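You operate a simulated robot arm through the tools that you are given. There is no shell and no other tool. Be economical: measure what you need, move in short steps, check, and stop when the job is done.

Carry out the task below with a simulated robot arm. There is one attempt and no reset: what you move stays moved.

TASK
Take the green card on the top of the grey bench and put it away on the top shelf of the filter rack. Put the blue elbow connector on the green tray. Close the top wash drawer. Put the waste jug in the rinse tub. Take the white oxygen cell from the top of the grey bench and leave it on top of the grey rail clamp. Take the blue tape roll and put it in the green bin. Put the B sensor box from the top of the grey bench on the red tray and the A sensor box in the inside of the red desk tray. Fetch the purple case and set it on the top of the black table. Take the cream jug and leave it on top of the long white casing. Take the M tall filter box from the top of the packing desk and put it on top of the filter pack there. Any order will do. Set down upright: blue elbow connector, waste jug, sensor box, cream jug.

It is judged by the outcome, as a careful person would: the job done as asked, and still so three seconds after it is handed in. It fails if anything else is knocked over, pushed out of place, dropped, spilled or broken.

THE ROBOT
A 7-joint arm with a two-finger parallel gripper on a trunk, on a base that drives. Base frame: it is fixed to the floor where the robot stands at the start and does not move with it; the origin is under the middle of the robot, x ahead of it, y to its left, z up. Lengths are in m, angles in rad, forces in N, time in s.
With the tool pointing down near the work surface it reaches from about 0.1 to 0.58 m from the robot's upright axis, wherever it stands. Its first joint turns from -2.897 to 2.897 rad. Places, roughly: blue elbow connector (8x4x7 cm) [-0.7, 2.8, 0.3]; blue tape roll (7x7x2 cm) [0.1, 1, 0.3]; cream jug (13x9x12 cm) [1.5, -0.6, 0.2]; filter pack [-1.25, -1, 0.75]; green bin [0.5, 0.75, 0.75]; green card [0.75, 0.25, 0.75]; green tray [3, 2.75, 1]; grey rail clamp (6x9x5 cm) [0.3, 1.4, 0.8]; inside of the red desk tray (18x15 cm) [-1.62, -0.6, 0.8]; long white casing (56x15x12 cm) [5.5, 1.8, 0.9]; purple case (13x9x5 cm) [0.8, 0.4, 0.8]; red tray [0.25, 1, 0.75]; rinse tub [-0.1, 3.2, 0.9]; sensor box [0.25, 1.25, 0.75]; tall filter box [-1.25, -0.75, 0.75]; top of the black table [4.6, -0.1, 0.7]; top shelf of the filter rack (49x25 cm) [0.7, 1.74, 1.16]; top wash drawer [0.5, 3.1, 0.7]; waste jug [0.75, 1.75, 0.25]; white oxygen cell [0.25, 1.5, 0.75]. Payload 3.91 kg.
The TCP is the grasp point between the finger pads, 0.03 m short of the fingertips. In the tool frame z runs along the fingers and y along their closing line. The gripper opens to 0.11 m. The fingers are 0.02 m wide and 0.01 m thick; the gripper's body (0.048 by 0.112 m) begins 0.055 m behind the TCP.
Orientation is that of the tool frame in the base frame, as a unit quaternion [w, x, y, z]. With the fingers straight down and closing along the base's y, the tool's x points along the base's -x, its y along +y and its z along -z.

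THE INTERFACE
- The arm moves only by the tool send_rows. Its argument "steps" is one flat list of numbers, 7 for each row, row after row: the turn, a rotation vector about the tool's x, y, z in rad, then the shift along the tool's x, y, z in m, then the closure, from 0 (fully open) to 1 (shut). In form: [wx, wy, wz, x, y, z, fingers, wx, wy, wz, x, y, z, fingers, ...]. A call has 1 to 20 rows; each row shifts and turns the commanded pose from where the row before left it, along the tool's axes as they then stand. Each row takes 0.2 s and may step no farther than 0.05 m and 0.15 rad from the row before; otherwise, or with a gripper value out of range, the whole call is refused. A pose out of reach is approached as far as the arm can. The call stops where the force on the tool passes 40 N (or 10 N more than at its start, if that is more) or the arm is blocked; 0.2 s more then pass. Each finger travels about 0.072 m/s and halts on what it meets, pressing with about 30 N; the grip force reading is that of the motor and also rises with nothing between the fingers. The clock runs only during rows and for 0.2 s after the last one: add rows that do not move to give the fingers time. It gives the time, the measured TCP pose, the force on the tool (base axes), the opening and the grip force at its end, in the units of the frame above (readings bear some noise), with the torque about the TCP (base axes, N m) and any sound that the robot's microphone picked up.
- Cameras (640 x 400 px; columns grow to the right, rows downward): "scene" is now at [0.1937, 0.0781, 1.3501]; the picture's right is [0.95, -0.31, 0.00], its down [-0.22, -0.67, -0.71] and it looks along [0.22, 0.68, -0.70] (base axes); focal length 248 px, centre (320, 200). "wrist" rides on the gripper at [0.072, 0.017, -0.103] in the tool frame; the picture's right is [-0.23, 0.97, 0.00], its down [-0.76, -0.18, -0.62] and it looks along [-0.61, -0.14, 0.78] (tool axes); focal length 222 px, centre (320, 200). There is no depth. A picture from a camera that has moved, and an enlarged one, comes with that camera's place and axes in the base frame and with its lens.
- grab_frame(camera): a new picture of that camera. It takes no simulated time.
- raise_lower(by): slides the trunk up (or, below 0, down) by that many m; the arm and the scene camera ride with it, the base frame stays. It gives what a move gives, with no picture.
- drive_base(legs): drives the robot by 1 to 6 legs, each [ahead, left, turn to the left] in m, m and rad, along the robot's own axes; the way and the turn of a leg run together, so that a leg with both is an arc; at most 1.5 m and 3.142 rad a leg. The arm and the cameras ride along, it lands a little off, and it stops where it bumps. It gives what a move gives.
- aim_head(pan, tilt): turns the head with the scene camera to pan (to the left, within 1.501 rad either way) and tilt (down, from -0.506 to 1.204), counted from straight ahead of the robot. It gives what a move gives.
- close_up(camera, box): a new picture of the part [left, top, right, bottom] of that camera's present view, enlarged. It takes no simulated time.
- job_done(): hands the job in; it is judged then, once.

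Go step by step. Nothing tells you exact positions but the pictures and the camera data: compare them with the known pose of the tool, close in by small moves and look again before you grip or let go. The budget is 535 turns and 306 pictures, counting those below and the enlarged ones. Unless the task says otherwise, let go and move clear before handing in, and close with one line.

The tools are called after "Call:" as a command line: name --argument value ..., lists and objects as JSON in quotes. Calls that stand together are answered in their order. send_rows: Moves the arm, as the interface text tells. Its arguments: {"type":"object","properties":{"steps":{"type":"array","items":{"type":"number"}}},"required":["steps"]} The other tools are called the same way: raise_lower (by) slides the trunk up or down; drive_base (legs) drives the base; aim_head (pan, tilt) turns the head that bears the scene camera; grab_frame (camera) takes a picture; close_up (camera, box) takes an enlarged picture of a part of a camera's view; job_done () hands the job in.

At the start:

```text
time_s: 0.0
tcp_pos: [0.092, 0.3199, 1.1206]
ee_rot: [0.0, 0.001, 1.0, 0.0]
wrist_force: [0.0, -1.0, 0.9]
moment: [0.0, 0.03, 0.0]
width: 0.11
finger_force: 0.1
trunk travel left (down, up): [-0.55, 0.132]
robot x, y, heading: [-0.0013, 0.0006, -0.001]
head pan, tilt: [1.257, 0.78]
```

scene: 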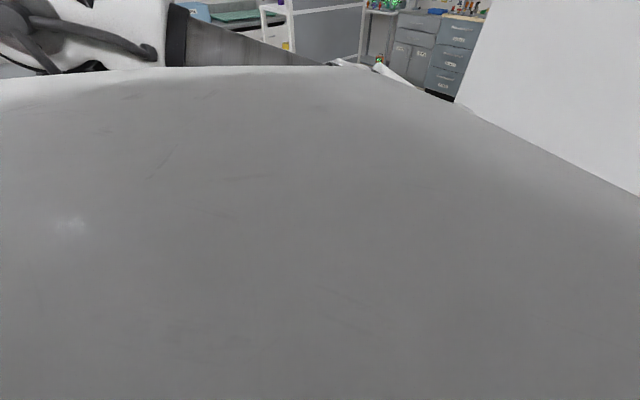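
wrist: 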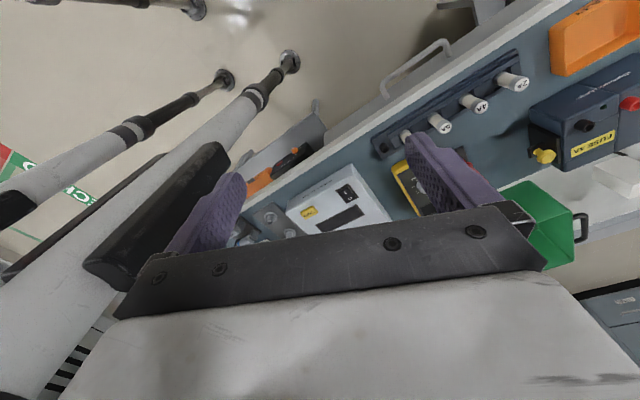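

The scene camera is largely blocked by the arm; I'll look around by panning the head.

Call:
aim_head --pan 0.5 --tilt 0.6

Call:
grab_frame --camera "scene"

```text
time_s: 1.1
tcp_pos: [0.0905, 0.3199, 1.1198]
ee_rot: [0.0, 0.001, 1.0, -0.001]
wrist_force: [0.1, -1.1, 0.1]
moment: [-0.03, 0.01, -0.02]
width: 0.1098
finger_force: 0.1
trunk travel left (down, up): [-0.55, 0.132]
robot x, y, heading: [0.0031, 0.003, 0.001]
head pan, tilt: [0.499, 0.6]
```

```text
303 pictures are left
camera scene: at [0.2461, 0.0429, 1.3654], right [0.48, -0.88, 0.0], down [-0.5, -0.27, -0.82], along [0.72, 0.4, -0.57], focal length 248 px, centre (320, 200)
```

scene: 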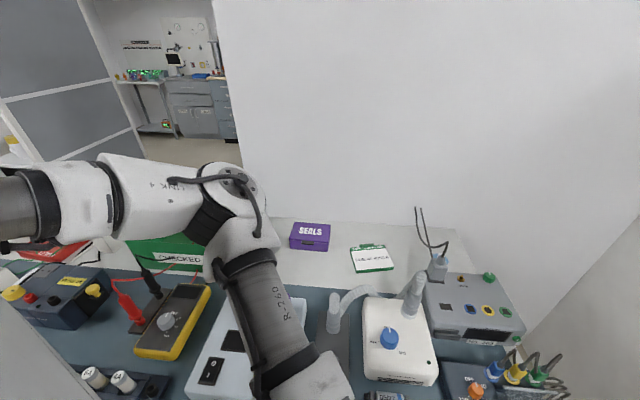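

I see a bench with purple case and green card in front. Looking further around.

Call:
aim_head --pan -0.3 --tilt 0.6

Call:
grab_frame --camera "scene"

Call:
aim_head --pan -1.4 --tilt 0.5

Call:
grab_frame --camera "scene"

Call:
aim_head --pan 1.45 --tilt 0.35

Call:
grab_frame --camera "scene"

```text
time_s: 2.2
tcp_pos: [0.0925, 0.3201, 1.1199]
ee_rot: [0.0, 0.001, 1.0, 0.0]
wrist_force: [-0.2, -0.2, 0.2]
moment: [0.0, -0.02, 0.0]
width: 0.1103
finger_force: 0.1
trunk travel left (down, up): [-0.55, 0.132]
robot x, y, heading: [-0.0006, 0.0002, 0.003]
head pan, tilt: [-0.3, 0.6]
```

```text
302 pictures are left
camera scene: at [0.253, -0.0256, 1.3654], right [-0.29, -0.96, 0.0], down [-0.54, 0.17, -0.83], along [0.79, -0.24, -0.56], focal length 248 px, centre (320, 200)
```

scene: 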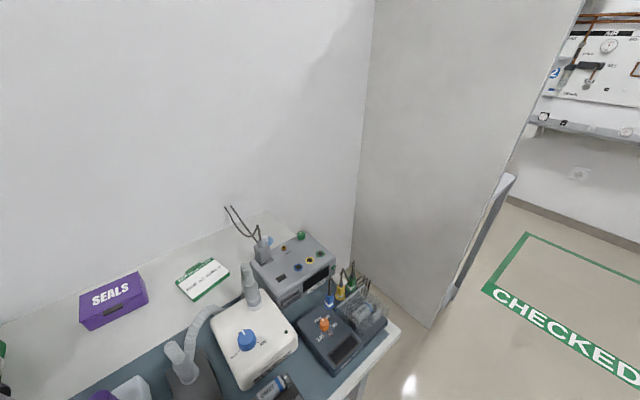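

```text
time_s: 3.6
tcp_pos: [0.0906, 0.3205, 1.1208]
ee_rot: [-0.001, 0.001, 1.0, 0.0]
wrist_force: [0.1, 0.1, 0.0]
moment: [-0.01, 0.01, 0.03]
width: 0.1099
finger_force: 0.1
trunk travel left (down, up): [-0.55, 0.132]
robot x, y, heading: [0.0025, -0.0022, 0.002]
head pan, tilt: [-1.4, 0.499]
```

```text
301 pictures are left
camera scene: at [0.1841, -0.0891, 1.3745], right [-0.99, -0.17, 0.0], down [-0.08, 0.47, -0.88], along [0.15, -0.86, -0.48], focal length 248 px, centre (320, 200)
```

scene: 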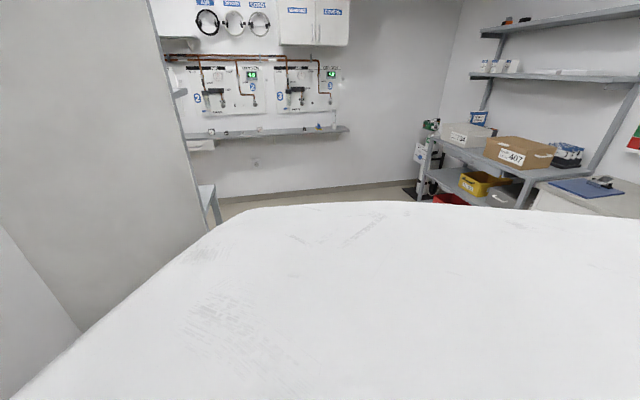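

```text
time_s: 6.1
tcp_pos: [0.0907, 0.3208, 1.1206]
ee_rot: [-0.001, 0.001, 1.0, 0.0]
wrist_force: [0.0, 0.1, -0.7]
moment: [0.0, 0.0, -0.05]
width: 0.1103
finger_force: 0.0
trunk travel left (down, up): [-0.55, 0.132]
robot x, y, heading: [0.0004, -0.0, 0.001]
head pan, tilt: [1.45, 0.351]
```

```text
300 pictures are left
camera scene: at [0.1797, 0.0929, 1.3881], right [0.99, -0.12, 0.0], down [-0.04, -0.34, -0.94], along [0.11, 0.93, -0.34], focal length 248 px, centre (320, 200)
```

scene: 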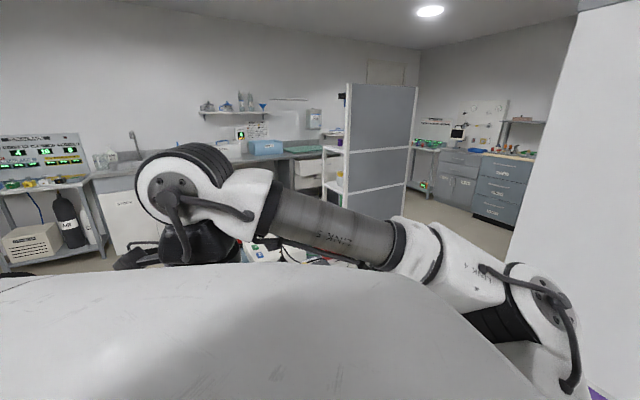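

The bench runs at an angle of about 20° to the base's y. I'll look down at the bench contents more.

Call:
aim_head --pan 0.1 --tilt 0.9

Call:
grab_frame --camera "scene"

```text
time_s: 7.6
tcp_pos: [0.0915, 0.321, 1.1197]
ee_rot: [0.0, 0.001, 1.0, 0.0]
wrist_force: [-0.7, 0.1, -0.7]
moment: [0.02, 0.0, 0.0]
width: 0.1098
finger_force: 0.2
trunk travel left (down, up): [-0.55, 0.132]
robot x, y, heading: [0.0017, 0.0044, -0.003]
head pan, tilt: [0.099, 0.901]
```

```text
299 pictures are left
camera scene: at [0.2436, 0.0081, 1.3406], right [0.1, -0.99, 0.0], down [-0.78, -0.08, -0.62], along [0.62, 0.06, -0.78], focal length 248 px, centre (320, 200)
```

scene: 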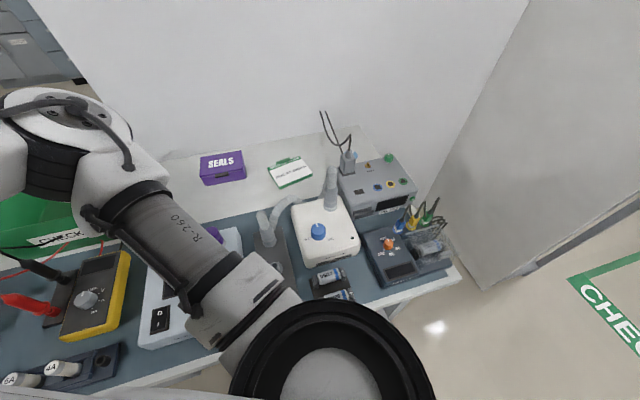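

The card and purple case lie deep on the bench, near the wall. Close-up on them, and on the left part of the bench.

Call:
close_up --camera "scene" --box '[180, 130, 420, 280]'

Call:
aim_head --pan 0.9 --tilt 0.3

Call:
grab_frame --camera "scene"

```text
2.67 times, centred on (300, 205) of scene
camera zoom: at [0.2436, 0.0081, 1.3406], right [0.1, -0.99, 0.0], down [-0.78, -0.08, -0.62], along [0.62, 0.06, -0.78], focal length 660 px, centre (373, 187)
```

zoom: 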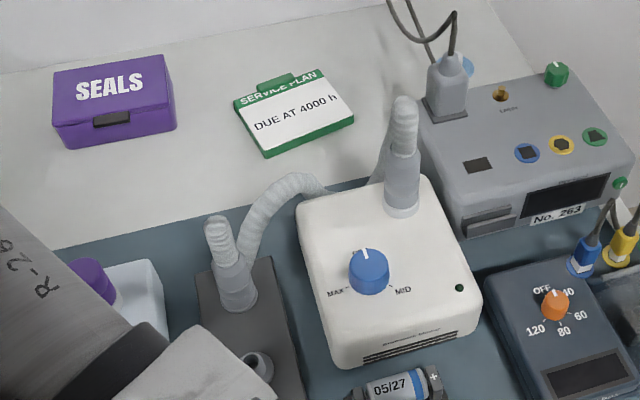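

```text
time_s: 8.7
tcp_pos: [0.0915, 0.3213, 1.1206]
ee_rot: [0.0, 0.001, 1.0, 0.0]
wrist_force: [-0.7, -0.9, -0.6]
moment: [0.04, -0.02, 0.0]
width: 0.1101
finger_force: 0.1
trunk travel left (down, up): [-0.55, 0.132]
robot x, y, heading: [-0.0027, 0.0001, 0.001]
head pan, tilt: [0.901, 0.3]
```

```text
297 pictures are left
camera scene: at [0.2266, 0.0736, 1.3928], right [0.78, -0.62, 0.0], down [-0.18, -0.23, -0.96], along [0.59, 0.75, -0.3], focal length 248 px, centre (320, 200)
```

scene: 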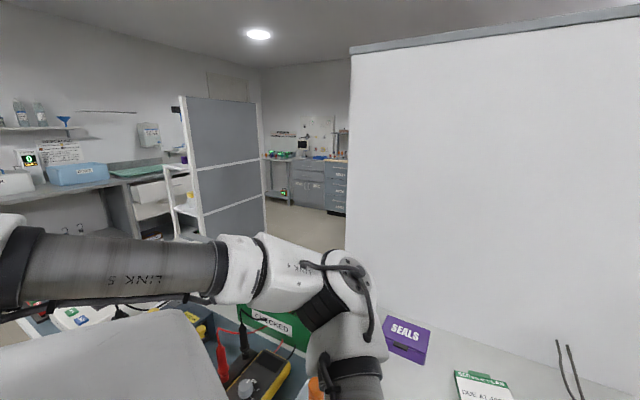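

The grey bench faces me at roughly heading 0.41. I'll turn to face it and inch closer, then view under the bench edge.

Call:
drive_base --legs '[[0, 0, 0.41]]'

Call:
aim_head --pan 0.0 --tilt 1.1

Call:
grab_frame --camera "scene"

Call:
grab_frame --camera "wrist"

```text
time_s: 10.3
tcp_pos: [-0.046, 0.3302, 1.1205]
ee_rot: [0.0, -0.204, 0.979, 0.0]
wrist_force: [0.3, -0.8, -0.4]
moment: [0.03, -0.01, 0.03]
width: 0.1101
finger_force: 0.0
trunk travel left (down, up): [-0.55, 0.132]
robot x, y, heading: [0.0017, 0.0014, 0.411]
head pan, tilt: [0.901, 0.3]
```

```text
time_s: 11.6
tcp_pos: [-0.0461, 0.3309, 1.1199]
ee_rot: [0.0, -0.205, 0.979, 0.0]
wrist_force: [-0.3, -0.7, -0.3]
moment: [-0.02, 0.02, 0.04]
width: 0.1097
finger_force: 0.0
trunk travel left (down, up): [-0.55, 0.132]
robot x, y, heading: [-0.001, 0.0005, 0.414]
head pan, tilt: [0.0, 1.1]
```

```text
296 pictures are left
camera scene: at [0.212, 0.0943, 1.3268], right [0.4, -0.92, 0.0], down [-0.82, -0.36, -0.45], along [0.42, 0.18, -0.89], focal length 248 px, centre (320, 200)
```

scene: 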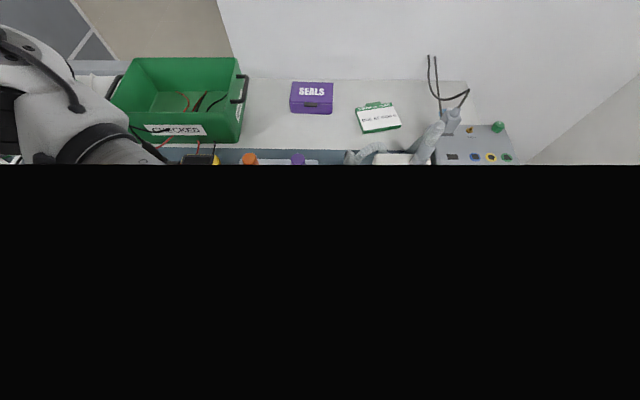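

```text
295 pictures are left
camera wrist: at [-0.1194, 0.316, 1.2239], right [-0.18, 0.98, 0.0], down [0.77, 0.14, 0.62], along [0.61, 0.11, -0.78], focal length 222 px, centre (320, 200)
```

wrist: 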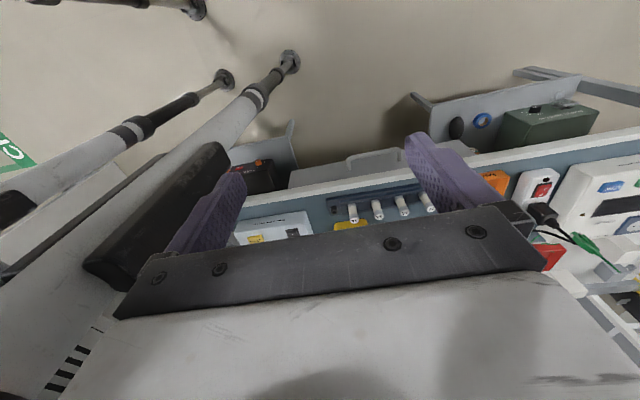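

Aligned with the bench now; card at about (0.82, 0.16), case at (0.77, 0.36). I drive slightly closer.

Call:
drive_base --legs '[[0.1, -0.1, 0]]'

Call:
grab_frame --camera "wrist"

```text
time_s: 13.0
tcp_pos: [0.0066, 0.2545, 1.12]
ee_rot: [0.0, -0.206, 0.978, 0.0]
wrist_force: [0.3, 0.1, -0.4]
moment: [-0.02, 0.0, -0.02]
width: 0.1099
finger_force: 0.0
trunk travel left (down, up): [-0.55, 0.132]
robot x, y, heading: [0.0477, -0.0784, 0.419]
head pan, tilt: [0.0, 1.1]
stopped in leg 1: the robot was blocked; the commanded pose is now the measured one
```

```text
294 pictures are left
camera wrist: at [-0.0672, 0.2394, 1.2237], right [-0.19, 0.98, 0.0], down [0.77, 0.15, 0.62], along [0.61, 0.12, -0.78], focal length 222 px, centre (320, 200)
```

wrist: 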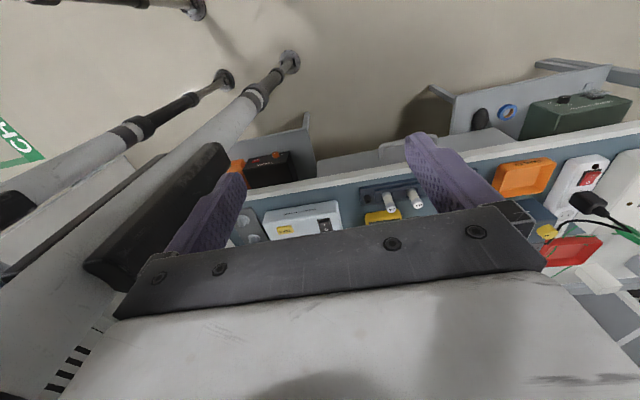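

Blocked early; testing a small pure forward move.

Call:
drive_base --legs '[[0.04, 0, 0]]'

Call:
aim_head --pan -1.0 --tilt 1.15

Call:
grab_frame --camera "scene"

```text
time_s: 13.7
tcp_pos: [0.0067, 0.254, 1.1197]
ee_rot: [0.0, -0.206, 0.979, 0.0]
wrist_force: [-0.2, -0.4, 0.5]
moment: [-0.02, -0.03, 0.02]
width: 0.1099
finger_force: 0.1
trunk travel left (down, up): [-0.55, 0.132]
robot x, y, heading: [0.0524, -0.079, 0.417]
head pan, tilt: [0.0, 1.1]
stopped in leg 1: the robot was blocked; the commanded pose is now the measured one
```

```text
time_s: 15.0
tcp_pos: [0.0066, 0.2536, 1.1202]
ee_rot: [0.0, -0.206, 0.979, 0.0]
wrist_force: [0.5, 0.0, 0.5]
moment: [0.0, 0.04, 0.04]
width: 0.1099
finger_force: 0.0
trunk travel left (down, up): [-0.55, 0.132]
robot x, y, heading: [0.0549, -0.0769, 0.41]
head pan, tilt: [-1.0, 1.15]
```

```text
293 pictures are left
camera scene: at [0.2571, -0.0397, 1.3237], right [-0.55, -0.84, 0.0], down [-0.76, 0.5, -0.41], along [0.34, -0.22, -0.91], focal length 248 px, centre (320, 200)
```

scene: 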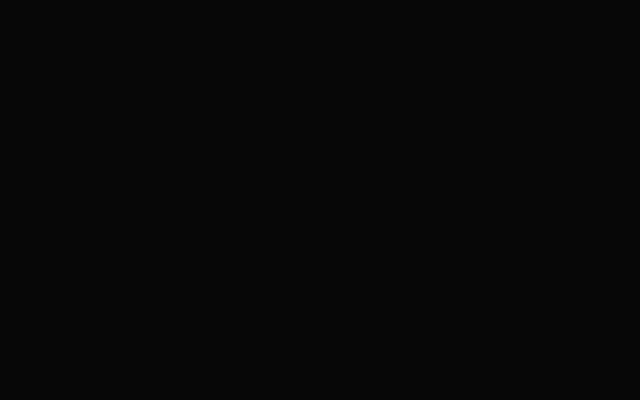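

The base is blocked by something under the bench's front. I'll back off and look at the front of the bench.

Call:
drive_base --legs '[[-0.5, 0, 0]]'

Call:
aim_head --pan 0.0 --tilt 0.75

Call:
grab_frame --camera "scene"

```text
time_s: 17.9
tcp_pos: [-0.4539, 0.0491, 1.1198]
ee_rot: [0.0, -0.207, 0.978, 0.0]
wrist_force: [0.0, -0.7, -0.1]
moment: [0.03, -0.02, 0.01]
width: 0.1098
finger_force: 0.0
trunk travel left (down, up): [-0.55, 0.132]
robot x, y, heading: [-0.4063, -0.2839, 0.419]
head pan, tilt: [-1.0, 1.15]
```

```text
time_s: 19.2
tcp_pos: [-0.4548, 0.0492, 1.12]
ee_rot: [0.001, -0.208, 0.978, 0.0]
wrist_force: [-0.1, -0.2, -0.9]
moment: [-0.01, 0.0, 0.0]
width: 0.1099
finger_force: 0.0
trunk travel left (down, up): [-0.55, 0.132]
robot x, y, heading: [-0.4084, -0.2796, 0.42]
head pan, tilt: [0.0, 0.75]
```

```text
292 pictures are left
camera scene: at [-0.1777, -0.1776, 1.3525], right [0.41, -0.91, 0.0], down [-0.62, -0.28, -0.73], along [0.67, 0.3, -0.68], focal length 248 px, centre (320, 200)
```

scene: 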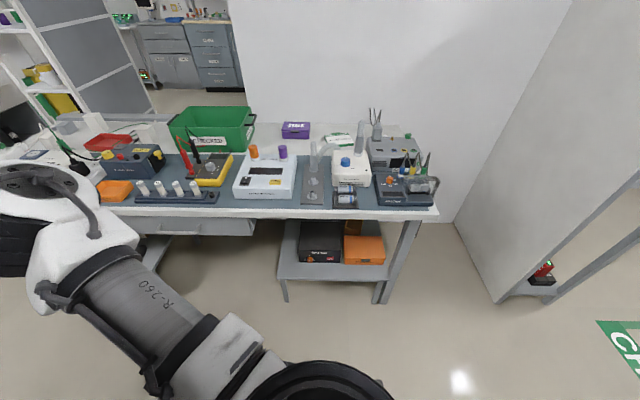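

Now the bench front is visible: lower shelf at right, drawer at left, panel to the right. I swing the arm to the front to learn its reach.

Call:
send_rows --steps '[0, 0, 0, -0.037, -0.028, 0, 0, 0, 0, 0, -0.037, -0.028, 0, 0, 0, 0, 0, -0.037, -0.028, 0, 0, 0, 0, 0, -0.037, -0.028, 0, 0, 0, 0, 0, -0.037, -0.028, 0, 0, 0, 0, 0, -0.037, -0.028, 0, 0, 0, 0, 0, -0.037, -0.028, 0, 0, 0, 0, 0, -0.037, -0.028, 0, 0, 0, 0, 0, -0.037, -0.028, 0, 0, 0, 0, 0, -0.037, -0.028, 0, 0]'

Call:
grab_frame --camera "scene"

Call:
grab_frame --camera "wrist"

```text
time_s: 20.3
tcp_pos: [-0.2664, 0.0308, 1.0937]
ee_rot: [0.021, -0.166, 0.983, -0.078]
wrist_force: [-0.3, -0.2, 0.8]
moment: [0.0, -0.03, 0.01]
width: 0.1099
finger_force: 0.0
trunk travel left (down, up): [-0.55, 0.132]
robot x, y, heading: [-0.4081, -0.2813, 0.419]
head pan, tilt: [0.0, 0.75]
stopped in row 5: the arm was blocked; the commanded pose is now the measured one
```

```text
291 pictures are left
camera scene: at [-0.1775, -0.1773, 1.3525], right [0.41, -0.91, 0.0], down [-0.62, -0.28, -0.73], along [0.67, 0.3, -0.68], focal length 248 px, centre (320, 200)
```

scene: 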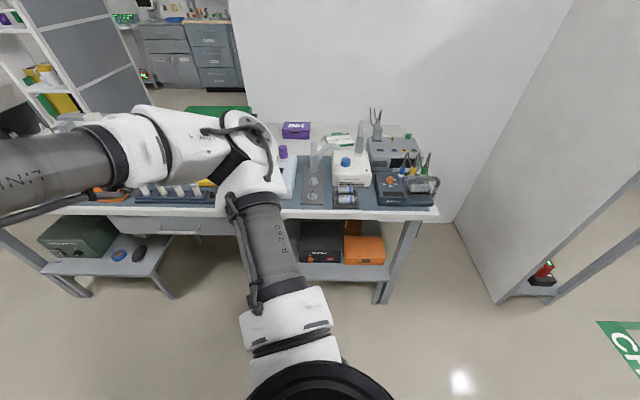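

```text
290 pictures are left
camera wrist: at [-0.3477, 0.0373, 1.1922], right [-0.1, 0.98, -0.15], down [0.73, 0.18, 0.66], along [0.67, -0.05, -0.74], focal length 222 px, centre (320, 200)
```

wrist: 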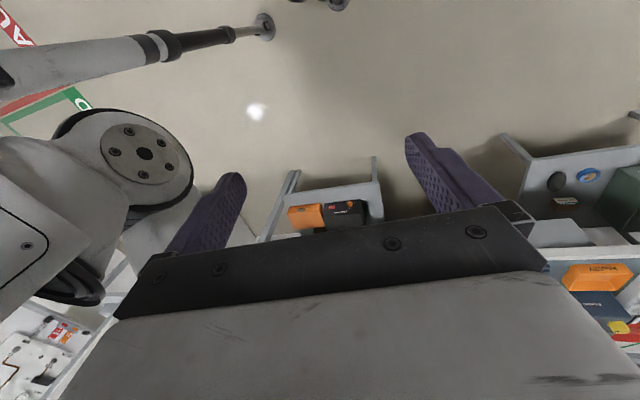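

The arm's elbow sits forward and the wrist folded back; I'll swing the tool out to the left, then around to the front.

Call:
send_rows --steps '[-0.08, 0.004, -0.042, 0, 0.04, 0, 0, -0.08, 0.004, -0.042, 0, 0.04, 0, 0, 0, 0, 0, 0, 0.04, -0.02, 0, 0, 0, 0, -0.02, 0.04, 0, 0, 0, 0, 0, -0.04, 0.03, 0, 0, 0, 0, 0, -0.04, 0.02, 0, 0, 0, 0, 0, -0.04, 0.0, 0, 0, 0, 0, 0, -0.04, 0.0, 0, 0]'

```text
time_s: 22.1
tcp_pos: [-0.1803, 0.297, 1.103]
ee_rot: [0.001, -0.208, 0.978, -0.002]
wrist_force: [0.4, -0.4, 0.3]
moment: [-0.02, -0.02, -0.06]
width: 0.11
finger_force: 0.1
trunk travel left (down, up): [-0.55, 0.132]
robot x, y, heading: [-0.4076, -0.2809, 0.424]
head pan, tilt: [0.0, 0.75]
```

Good. Continue around to the front.

Call:
send_rows --steps '[0, 0, 0, -0.03, -0.03, 0, 0, 0, 0, 0, -0.03, -0.035, 0, 0, 0, 0, 0, -0.025, -0.04, 0, 0, 0, 0, 0, -0.02, -0.04, 0, 0, 0, 0, 0, -0.01, -0.045, 0, 0, 0, 0, 0, 0, -0.045, 0, 0, 0, 0, 0, 0, -0.045, 0, 0, 0, 0, 0, 0, -0.045, 0, 0, 0, 0, 0, 0, -0.045, 0, 0]'

Call:
grab_frame --camera "scene"

Call:
grab_frame --camera "wrist"

```text
time_s: 24.1
tcp_pos: [0.0733, 0.0038, 1.1037]
ee_rot: [0.0, -0.208, 0.978, -0.002]
wrist_force: [-0.2, -0.3, -0.9]
moment: [-0.01, -0.01, -0.01]
width: 0.1098
finger_force: 0.1
trunk travel left (down, up): [-0.55, 0.132]
robot x, y, heading: [-0.4093, -0.2799, 0.417]
head pan, tilt: [0.0, 0.75]
```

```text
289 pictures are left
camera scene: at [-0.1778, -0.178, 1.3526], right [0.41, -0.91, 0.0], down [-0.62, -0.28, -0.73], along [0.67, 0.3, -0.68], focal length 248 px, centre (320, 200)
```

scene: 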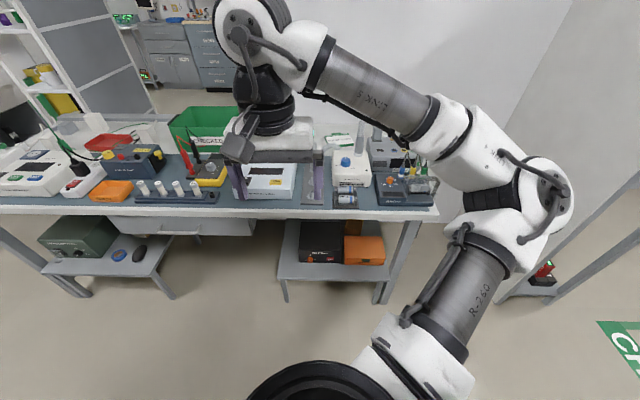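

```text
288 pictures are left
camera wrist: at [-0.0006, -0.0102, 1.2073], right [-0.19, 0.98, 0.0], down [0.77, 0.15, 0.62], along [0.61, 0.12, -0.78], focal length 222 px, centre (320, 200)
```

wrist: 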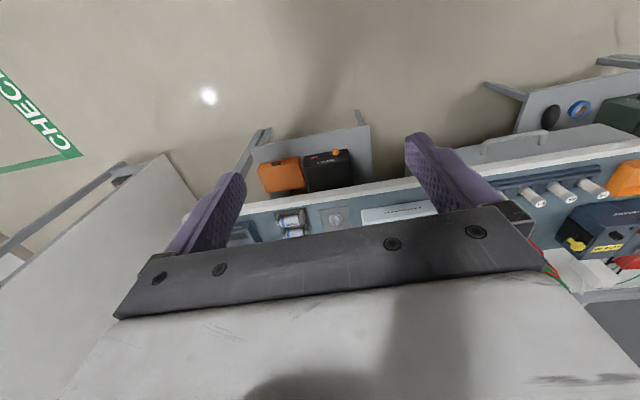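

Arm is now in front. I test the reach with the tool tilted forward.

Call:
send_rows --steps '[0, -0.14, 0, 0, 0, 0, 0, 0, -0.14, 0, 0, 0, 0, 0, 0, -0.14, 0, 0, 0, 0, 0, 0, -0.14, 0, 0, 0, 0, 0, 0, -0.14, 0, 0, 0, 0, 0, 0, 0, 0, -0.038, 0, 0.032, 0, 0, 0, 0, -0.038, 0, 0.032, 0, 0, 0, 0, -0.038, 0, 0.032, 0, 0, 0, 0, -0.038, 0, 0.032, 0, 0, 0, 0, -0.038, 0, 0.032, 0, 0, 0, 0, -0.038, 0, 0.032, 0]'

```text
time_s: 26.5
tcp_pos: [0.3482, 0.1246, 1.1033]
ee_rot: [0.337, -0.195, 0.919, 0.07]
wrist_force: [-0.3, -0.1, -0.3]
moment: [-0.01, 0.03, 0.0]
width: 0.1098
finger_force: 0.1
trunk travel left (down, up): [-0.55, 0.132]
robot x, y, heading: [-0.4101, -0.2833, 0.42]
head pan, tilt: [0.0, 0.75]
```

Reach of 0.86 m works. Now I drive back up to the bench with the tool above the case/card area.

Call:
drive_base --legs '[[0.46, -0.05, 0]]'

Call:
grab_frame --camera "wrist"

Call:
grab_frame --camera "scene"

```text
time_s: 29.3
tcp_pos: [0.7855, 0.2698, 1.1026]
ee_rot: [0.336, -0.196, 0.919, 0.069]
wrist_force: [0.5, -0.2, 0.0]
moment: [0.0, 0.04, 0.02]
width: 0.1102
finger_force: 0.0
trunk travel left (down, up): [-0.55, 0.132]
robot x, y, heading: [0.0289, -0.141, 0.419]
head pan, tilt: [0.0, 0.75]
```

```text
287 pictures are left
camera wrist: at [0.6664, 0.2345, 1.1358], right [-0.24, 0.96, 0.14], down [0.24, -0.09, 0.97], along [0.94, 0.27, -0.21], focal length 222 px, centre (320, 200)
```

wrist: 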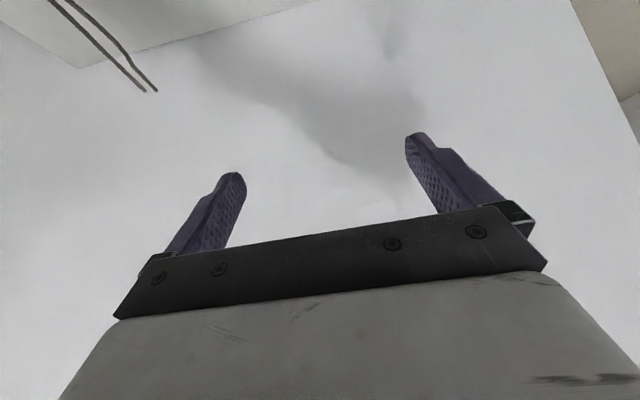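

```text
286 pictures are left
camera scene: at [0.2623, -0.0346, 1.3524], right [0.41, -0.91, 0.0], down [-0.62, -0.28, -0.73], along [0.67, 0.3, -0.68], focal length 248 px, centre (320, 200)
```

scene: 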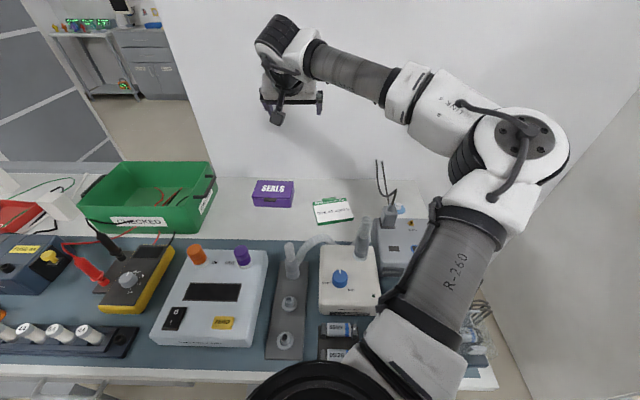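

Card at (0.82, 0.165), case at (0.79, 0.38). I test whether the tool can go vertical at this distance.

Call:
send_rows --steps '[0, 0.14, 0, 0, -0.021, 0, 0, 0, 0.14, 0, 0, -0.021, 0, 0, 0, 0.14, 0, 0, -0.021, 0, 0, 0, 0.14, 0, 0, -0.021, 0, 0, 0, 0.14, 0, 0, -0.021, 0, 0]'

Call:
grab_frame --camera "wrist"

```text
time_s: 30.5
tcp_pos: [0.8285, 0.1735, 1.1041]
ee_rot: [0.0, -0.21, 0.978, -0.002]
wrist_force: [0.6, -0.4, -0.3]
moment: [0.03, -0.02, 0.03]
width: 0.11
finger_force: 0.0
trunk travel left (down, up): [-0.55, 0.132]
robot x, y, heading: [0.0308, -0.1389, 0.424]
head pan, tilt: [0.0, 0.75]
```

```text
285 pictures are left
camera wrist: at [0.7543, 0.1589, 1.2076], right [-0.19, 0.98, 0.0], down [0.77, 0.15, 0.62], along [0.61, 0.12, -0.78], focal length 222 px, centre (320, 200)
```

wrist: 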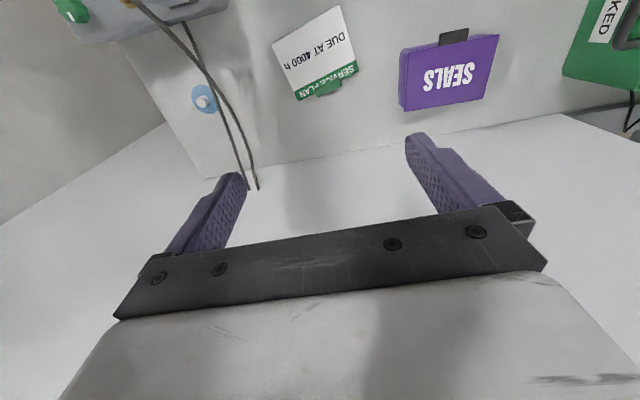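

The tool can be vertical there. Card measures ≈0.118×0.098 m, centred (0.802, 0.162), short side along angle ≈0.61. I rotate the tool so the fingers close across the short side.

Call:
send_rows --steps '[0, 0, 0.138, 0, 0, 0, 0, 0, 0, 0.138, 0, 0, 0, 0, 0, 0, 0.138, 0, 0, 0, 0, 0, 0, 0.138, 0, 0, 0, 0, 0, 0, 0.138, 0, 0, 0, 0, 0, 0, 0.138, 0, 0, 0, 0, 0, 0, 0.138, 0, 0, 0, 0, 0, 0, 0.138, 0, 0, 0, 0, 0, 0, 0.138, 0, 0, 0, 0, 0, 0, 0.138, 0, 0, 0, 0]'

Call:
grab_frame --camera "wrist"

Call:
grab_frame --camera "scene"

```text
time_s: 32.7
tcp_pos: [0.8278, 0.1733, 1.1032]
ee_rot: [0.002, 0.463, 0.886, -0.001]
wrist_force: [0.5, 0.2, -0.3]
moment: [-0.02, 0.02, -0.02]
width: 0.1102
finger_force: 0.0
trunk travel left (down, up): [-0.55, 0.132]
robot x, y, heading: [0.0291, -0.1379, 0.421]
head pan, tilt: [0.0, 0.75]
```

```text
284 pictures are left
camera wrist: at [0.7994, 0.2423, 1.2075], right [0.93, 0.37, 0.0], down [0.29, -0.72, 0.63], along [0.23, -0.58, -0.78], focal length 222 px, centre (320, 200)
```

wrist: 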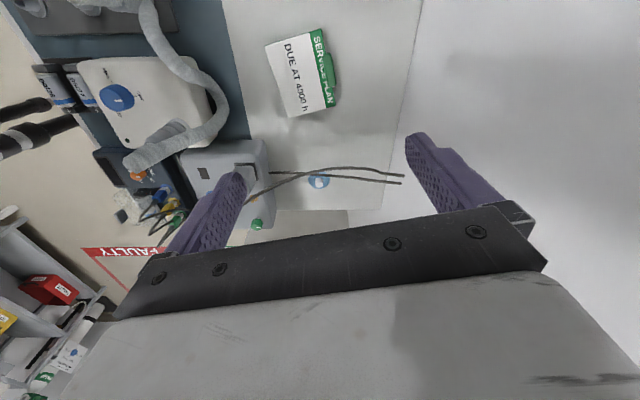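

```text
283 pictures are left
camera scene: at [0.2619, -0.0348, 1.3525], right [0.41, -0.91, 0.0], down [-0.62, -0.28, -0.73], along [0.67, 0.3, -0.68], focal length 248 px, centre (320, 200)
```

scene: 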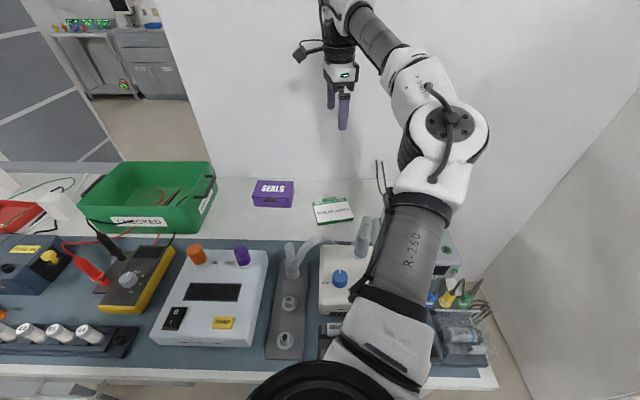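

Card centre refined to (0.803, 0.159). I align and lower the trunk in steps, checking clearance.

Call:
send_rows --steps '[0, 0, 0, 0.003, -0.0285, 0, 0]'

Call:
raise_lower --by -0.12

Call:
grab_frame --camera "scene"

Call:
grab_frame --camera "wrist"

```text
time_s: 33.1
tcp_pos: [0.8024, 0.1585, 1.1037]
ee_rot: [0.002, 0.462, 0.887, 0.0]
wrist_force: [-0.1, 0.5, 0.3]
moment: [-0.02, 0.0, -0.01]
width: 0.11
finger_force: 0.0
trunk travel left (down, up): [-0.55, 0.132]
robot x, y, heading: [0.0323, -0.1365, 0.419]
head pan, tilt: [0.0, 0.75]
```

```text
time_s: 34.6
tcp_pos: [0.8044, 0.1589, 0.9852]
ee_rot: [0.001, 0.462, 0.887, -0.001]
wrist_force: [0.3, 0.4, -0.7]
moment: [0.02, 0.0, 0.01]
width: 0.11
finger_force: 0.0
trunk travel left (down, up): [-0.43, 0.252]
robot x, y, heading: [0.0368, -0.1374, 0.419]
head pan, tilt: [0.0, 0.75]
```

```text
282 pictures are left
camera scene: at [0.2617, -0.0348, 1.2326], right [0.41, -0.91, 0.0], down [-0.62, -0.28, -0.73], along [0.67, 0.3, -0.68], focal length 248 px, centre (320, 200)
```

scene: 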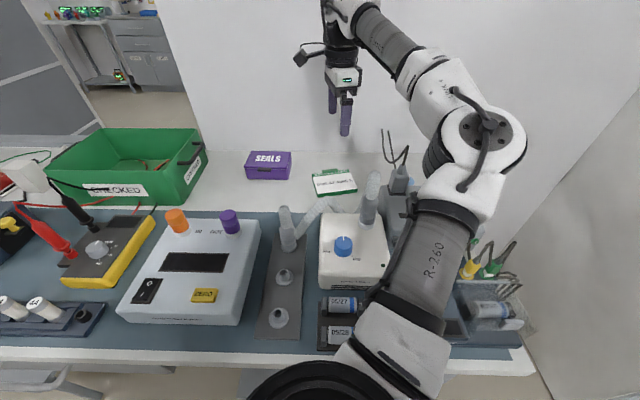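

```text
281 pictures are left
camera wrist: at [0.7743, 0.2278, 1.0876], right [0.93, 0.37, 0.0], down [0.29, -0.72, 0.63], along [0.23, -0.58, -0.78], focal length 222 px, centre (320, 200)
```

wrist: 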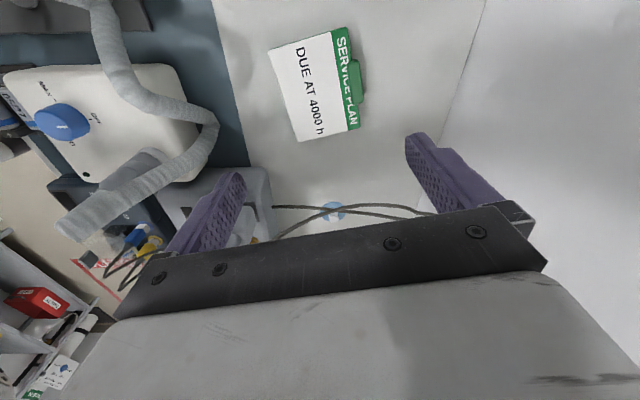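

Clear so far. Lower further.

Call:
raise_lower --by -0.1

Call:
grab_frame --camera "scene"

Call:
grab_frame --camera "wrist"

```text
time_s: 35.9
tcp_pos: [0.8028, 0.159, 0.8845]
ee_rot: [0.002, 0.462, 0.887, -0.001]
wrist_force: [0.2, 0.3, 0.5]
moment: [-0.03, 0.02, -0.04]
width: 0.1099
finger_force: 0.0
trunk travel left (down, up): [-0.33, 0.352]
robot x, y, heading: [0.0333, -0.137, 0.425]
head pan, tilt: [0.0, 0.75]
```

```text
280 pictures are left
camera scene: at [0.2618, -0.0348, 1.1326], right [0.41, -0.91, 0.0], down [-0.62, -0.28, -0.73], along [0.67, 0.3, -0.68], focal length 248 px, centre (320, 200)
```

scene: 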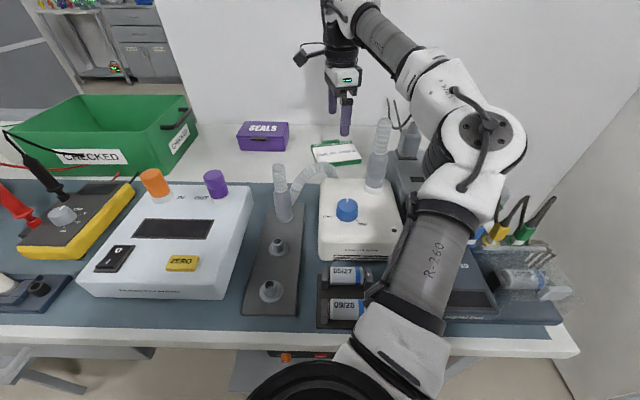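

```text
279 pictures are left
camera wrist: at [0.7743, 0.2278, 0.9876], right [0.93, 0.37, 0.0], down [0.29, -0.72, 0.63], along [0.23, -0.58, -0.78], focal length 222 px, centre (320, 200)
```

wrist: 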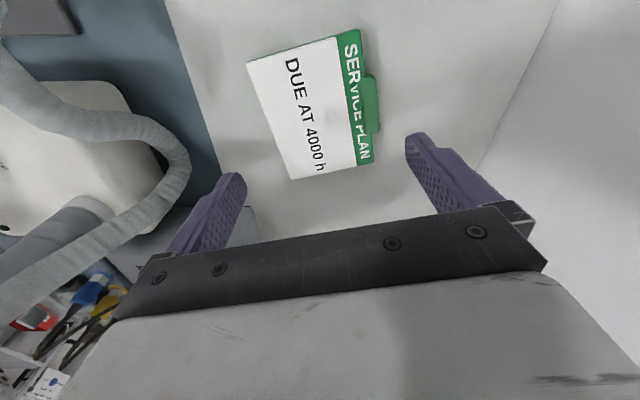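

Card edges are consistent; tool is aligned. Descend to 0.80 and check.

Call:
send_rows --steps '[0, 0, 0, -0.002, -0.0015, 0.028, 0, 0, 0, 0, 0, 0, 0.028, 0, 0, 0, 0, 0, 0, 0.028, 0]'

Call:
grab_frame --camera "wrist"

```text
time_s: 36.9
tcp_pos: [0.8039, 0.158, 0.8111]
ee_rot: [0.008, 0.463, 0.886, 0.01]
wrist_force: [0.1, -0.4, 19.3]
moment: [0.65, -0.82, -0.01]
width: 0.1101
finger_force: 0.0
trunk travel left (down, up): [-0.33, 0.352]
robot x, y, heading: [0.0341, -0.1395, 0.417]
head pan, tilt: [0.0, 0.75]
stopped in row 3: the force on the tool passed its limit at 45 N (the readings are from after the stop); the commanded pose is now the measured one
```

```text
278 pictures are left
camera wrist: at [0.7732, 0.2257, 0.9138], right [0.93, 0.37, 0.03], down [0.28, -0.73, 0.62], along [0.25, -0.57, -0.78], focal length 222 px, centre (320, 200)
```

wrist: 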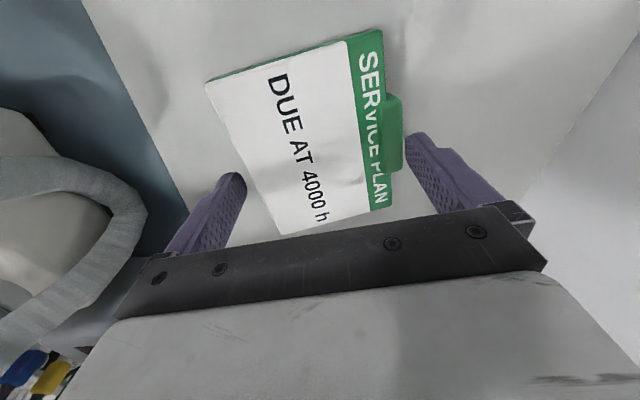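

The right finger touched the card's tab (top ≈0.78). I lift, shift along the card to its tab-free end near the case side, and check.

Call:
send_rows --steps '[0.025, 0.005, 0, 0, 0, -0.03, 0, 0, 0, 0, 0.047, -0.002, 0, 0, 0, 0, 0, 0, 0, 0, 0]'

Call:
grab_frame --camera "wrist"

```text
time_s: 37.7
tcp_pos: [0.776, 0.1966, 0.8362]
ee_rot: [-0.003, 0.463, 0.886, -0.004]
wrist_force: [0.3, -0.3, 0.3]
moment: [-0.04, -0.01, -0.02]
width: 0.1101
finger_force: 0.1
trunk travel left (down, up): [-0.33, 0.352]
robot x, y, heading: [0.0335, -0.1356, 0.421]
head pan, tilt: [0.0, 0.75]
```

```text
277 pictures are left
camera wrist: at [0.7479, 0.2648, 0.9389], right [0.93, 0.37, -0.01], down [0.29, -0.72, 0.62], along [0.22, -0.58, -0.78], focal length 222 px, centre (320, 200)
```

wrist: 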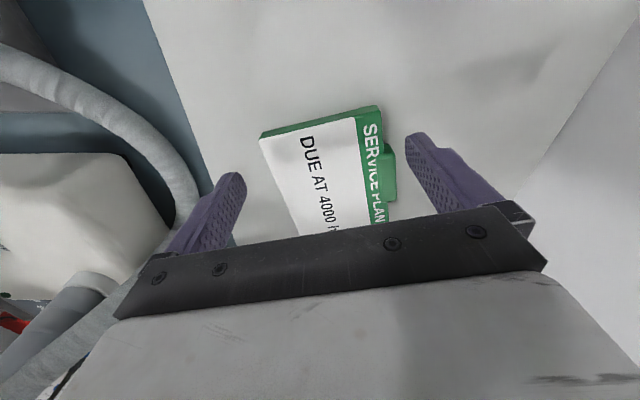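

Centred at the tab-free end. Descend and close.

Call:
send_rows --steps '[0, 0, 0, 0, 0, 0.02, 0, 0, 0, 0, 0, 0, 0.012, 0, 0, 0, 0, 0, 0, 0.006, 0, 0, 0, 0, 0, 0, 0.0, 0]'

Call:
grab_frame --camera "wrist"

```text
time_s: 38.7
tcp_pos: [0.7755, 0.1951, 0.7966]
ee_rot: [-0.002, 0.463, 0.886, -0.004]
wrist_force: [-0.9, 0.7, -0.2]
moment: [0.0, 0.03, 0.0]
width: 0.11
finger_force: 0.0
trunk travel left (down, up): [-0.33, 0.352]
robot x, y, heading: [0.0335, -0.1408, 0.423]
head pan, tilt: [0.0, 0.75]
```

```text
276 pictures are left
camera wrist: at [0.7481, 0.2639, 0.901], right [0.93, 0.37, -0.01], down [0.29, -0.72, 0.62], along [0.22, -0.58, -0.78], focal length 222 px, centre (320, 200)
```

wrist: 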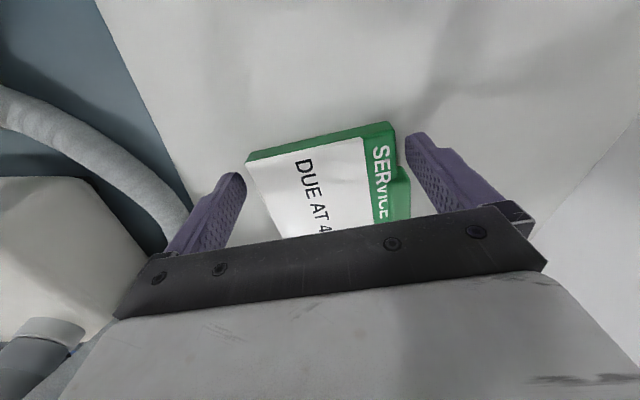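

Card is between the fingers; feel for the bench.

Call:
send_rows --steps '[0, 0, 0, 0, 0, 0.005, 0, 0, 0, 0, 0, 0, 0.005, 0]'

```text
time_s: 39.3
tcp_pos: [0.7756, 0.1942, 0.7898]
ee_rot: [0.0, 0.463, 0.887, -0.001]
wrist_force: [3.0, 0.9, 13.4]
moment: [0.46, -0.78, 0.04]
width: 0.1099
finger_force: 0.1
trunk travel left (down, up): [-0.33, 0.352]
robot x, y, heading: [0.0361, -0.1386, 0.424]
head pan, tilt: [0.0, 0.75]
```

Call:
send_rows --steps '[0, 0, 0, 0, 0, -0.004, 0, 0, 0, 0, 0, 0, 0, 0.3, 0, 0, 0, 0, 0, 0, 0.5, 0, 0, 0, 0, 0, 0, 0.5, 0, 0, 0, 0, 0, 0, 0.5]'

Call:
grab_frame --camera "wrist"

```text
time_s: 40.5
tcp_pos: [0.7757, 0.1948, 0.7909]
ee_rot: [-0.002, 0.463, 0.886, -0.005]
wrist_force: [-0.5, 0.5, -0.6]
moment: [0.02, 0.03, 0.0]
width: 0.0944
finger_force: 29.9
trunk travel left (down, up): [-0.33, 0.352]
robot x, y, heading: [0.0331, -0.1396, 0.423]
head pan, tilt: [0.0, 0.75]
```

```text
275 pictures are left
camera wrist: at [0.7479, 0.2636, 0.8949], right [0.93, 0.37, -0.01], down [0.29, -0.72, 0.62], along [0.22, -0.58, -0.78], focal length 222 px, centre (320, 200)
```

wrist: 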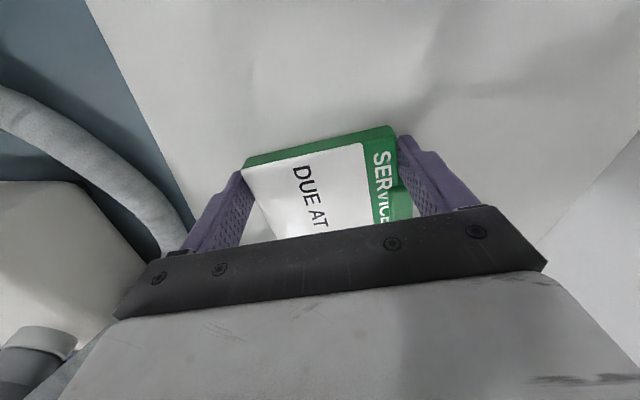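

Gripped (width 0.094). Lift gently.

Call:
send_rows --steps '[0, 0, 0, 0, 0, -0.02, 0.6, 0, 0, 0, 0, 0, -0.03, 0.6, 0, 0, 0, 0, 0, -0.04, 0.6]'

Call:
raise_lower --by 0.33

Call:
grab_frame --camera "wrist"

Call:
grab_frame --camera "scene"

```text
time_s: 41.3
tcp_pos: [0.7755, 0.1959, 0.882]
ee_rot: [-0.001, 0.462, 0.887, -0.004]
wrist_force: [0.8, -0.6, -0.8]
moment: [0.03, 0.02, -0.01]
width: 0.0942
finger_force: 30.1
trunk travel left (down, up): [-0.33, 0.352]
robot x, y, heading: [0.0311, -0.1397, 0.421]
head pan, tilt: [0.0, 0.75]
```

```text
time_s: 44.5
tcp_pos: [0.7752, 0.1936, 1.2107]
ee_rot: [-0.003, 0.462, 0.887, -0.004]
wrist_force: [-0.2, 0.2, -1.5]
moment: [0.03, 0.03, 0.05]
width: 0.0941
finger_force: 30.0
trunk travel left (down, up): [-0.66, 0.022]
robot x, y, heading: [0.0327, -0.1383, 0.422]
head pan, tilt: [0.0, 0.75]
```

```text
274 pictures are left
camera wrist: at [0.7487, 0.2644, 1.3147], right [0.93, 0.37, -0.01], down [0.29, -0.72, 0.62], along [0.22, -0.58, -0.78], focal length 222 px, centre (320, 200)
```

wrist: 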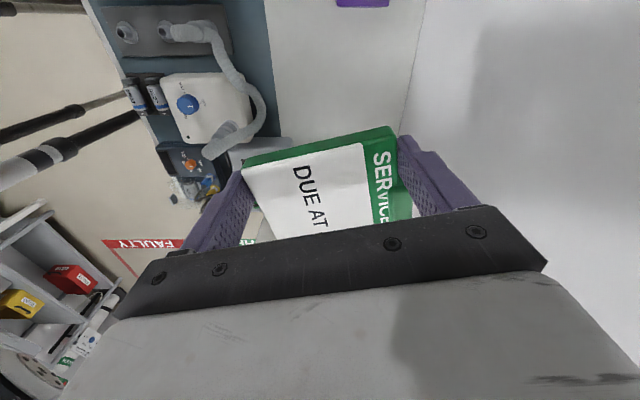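

```text
273 pictures are left
camera scene: at [0.2621, -0.0348, 1.4624], right [0.41, -0.91, 0.0], down [-0.62, -0.28, -0.73], along [0.67, 0.3, -0.68], focal length 248 px, centre (320, 200)
```

scene: 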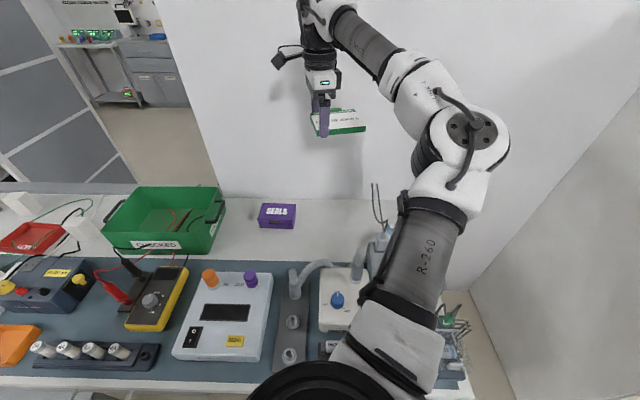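

Card held securely. Now look left toward the rack.

Call:
aim_head --pan 0.75 --tilt 0.35

Call:
grab_frame --camera "scene"

Call:
aim_head --pan 1.4 --tilt 0.35

Call:
grab_frame --camera "scene"

```text
time_s: 45.6
tcp_pos: [0.7768, 0.1953, 1.2106]
ee_rot: [-0.002, 0.463, 0.887, -0.004]
wrist_force: [-0.5, -0.3, -0.8]
moment: [0.01, 0.03, -0.03]
width: 0.0942
finger_force: 29.6
trunk travel left (down, up): [-0.66, 0.022]
robot x, y, heading: [0.0314, -0.1351, 0.423]
head pan, tilt: [0.75, 0.351]
```

```text
272 pictures are left
camera scene: at [0.2226, 0.017, 1.4981], right [0.92, -0.39, 0.0], down [-0.13, -0.32, -0.94], along [0.37, 0.86, -0.34], focal length 248 px, centre (320, 200)
```

scene: 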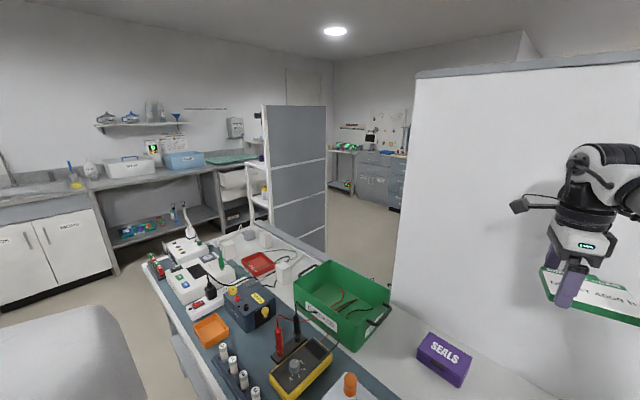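

```text
time_s: 46.6
tcp_pos: [0.776, 0.1948, 1.2105]
ee_rot: [-0.003, 0.463, 0.886, -0.004]
wrist_force: [0.3, -0.2, -0.9]
moment: [0.05, -0.01, 0.0]
width: 0.0944
finger_force: 30.7
trunk travel left (down, up): [-0.66, 0.022]
robot x, y, heading: [0.0311, -0.1372, 0.422]
head pan, tilt: [1.4, 0.351]
```

```text
271 pictures are left
camera scene: at [0.1634, 0.0215, 1.4981], right [0.97, 0.25, 0.0], down [0.08, -0.33, -0.94], along [-0.23, 0.91, -0.34], focal length 248 px, centre (320, 200)
```

scene: 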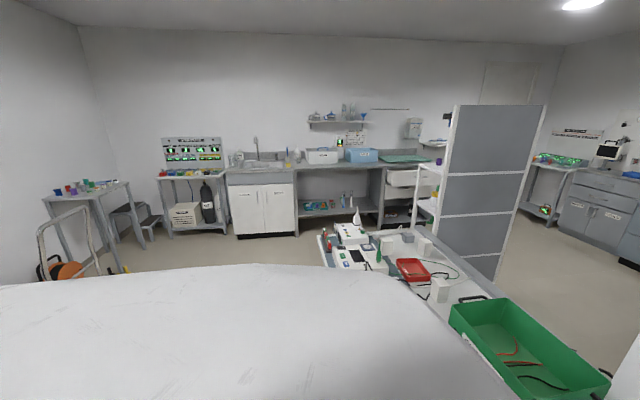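

The rack stands behind the grey-blue panel, to be reached from the far side (sink aisle). I retract the arm, back off and drive left along the bench.

Call:
send_rows --steps '[0, 0, 0, 0.008, -0.043, 0, 0.6, 0, 0, 0, 0.008, -0.043, 0, 0.6, 0, 0, 0, 0.008, -0.043, 0, 0.6, 0, 0, 0, 0.008, -0.043, 0, 0.6, 0, 0, 0, 0.008, -0.043, 0, 0.6, 0, 0, 0, 0.008, -0.043, 0, 0.6, 0, 0, 0, 0.008, -0.043, 0, 0.6]'

Call:
drive_base --legs '[[-0.4, 0, 0], [0, 1.4, 0]]'

Call:
aim_head --pan 0.0 --tilt 0.45

Call:
grab_frame --camera "scene"

```text
time_s: 48.2
tcp_pos: [0.4963, 0.0708, 1.2141]
ee_rot: [-0.002, 0.463, 0.886, -0.004]
wrist_force: [-0.5, 0.7, -0.7]
moment: [0.03, 0.03, -0.02]
width: 0.094
finger_force: 30.3
trunk travel left (down, up): [-0.66, 0.022]
robot x, y, heading: [0.0306, -0.1379, 0.42]
head pan, tilt: [1.4, 0.351]
```

```text
time_s: 61.4
tcp_pos: [-0.4426, 1.1889, 1.2148]
ee_rot: [-0.002, 0.464, 0.886, -0.004]
wrist_force: [0.6, 0.6, -0.2]
moment: [0.05, 0.05, -0.02]
width: 0.094
finger_force: 30.4
trunk travel left (down, up): [-0.66, 0.022]
robot x, y, heading: [-0.9097, 0.982, 0.421]
head pan, tilt: [1.4, 0.351]
```

```text
time_s: 63.0
tcp_pos: [-0.441, 1.1913, 1.2131]
ee_rot: [-0.001, 0.464, 0.886, -0.005]
wrist_force: [0.1, 0.0, -0.5]
moment: [0.01, 0.03, -0.03]
width: 0.0939
finger_force: 30.0
trunk travel left (down, up): [-0.66, 0.022]
robot x, y, heading: [-0.9051, 0.9803, 0.413]
head pan, tilt: [0.0, 0.45]
```

```text
270 pictures are left
camera scene: at [-0.6681, 1.0897, 1.4889], right [0.41, -0.91, 0.0], down [-0.4, -0.18, -0.9], along [0.82, 0.37, -0.44], focal length 248 px, centre (320, 200)
```

scene: 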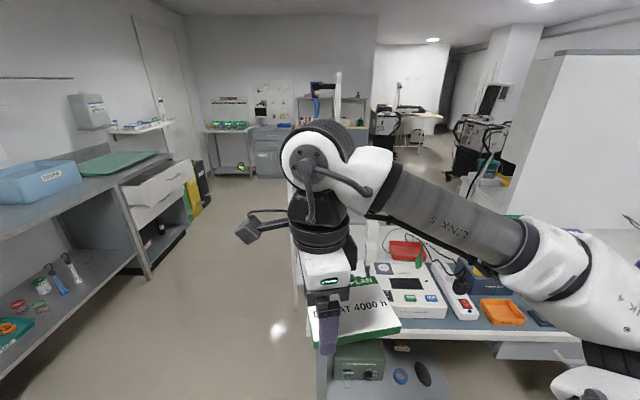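

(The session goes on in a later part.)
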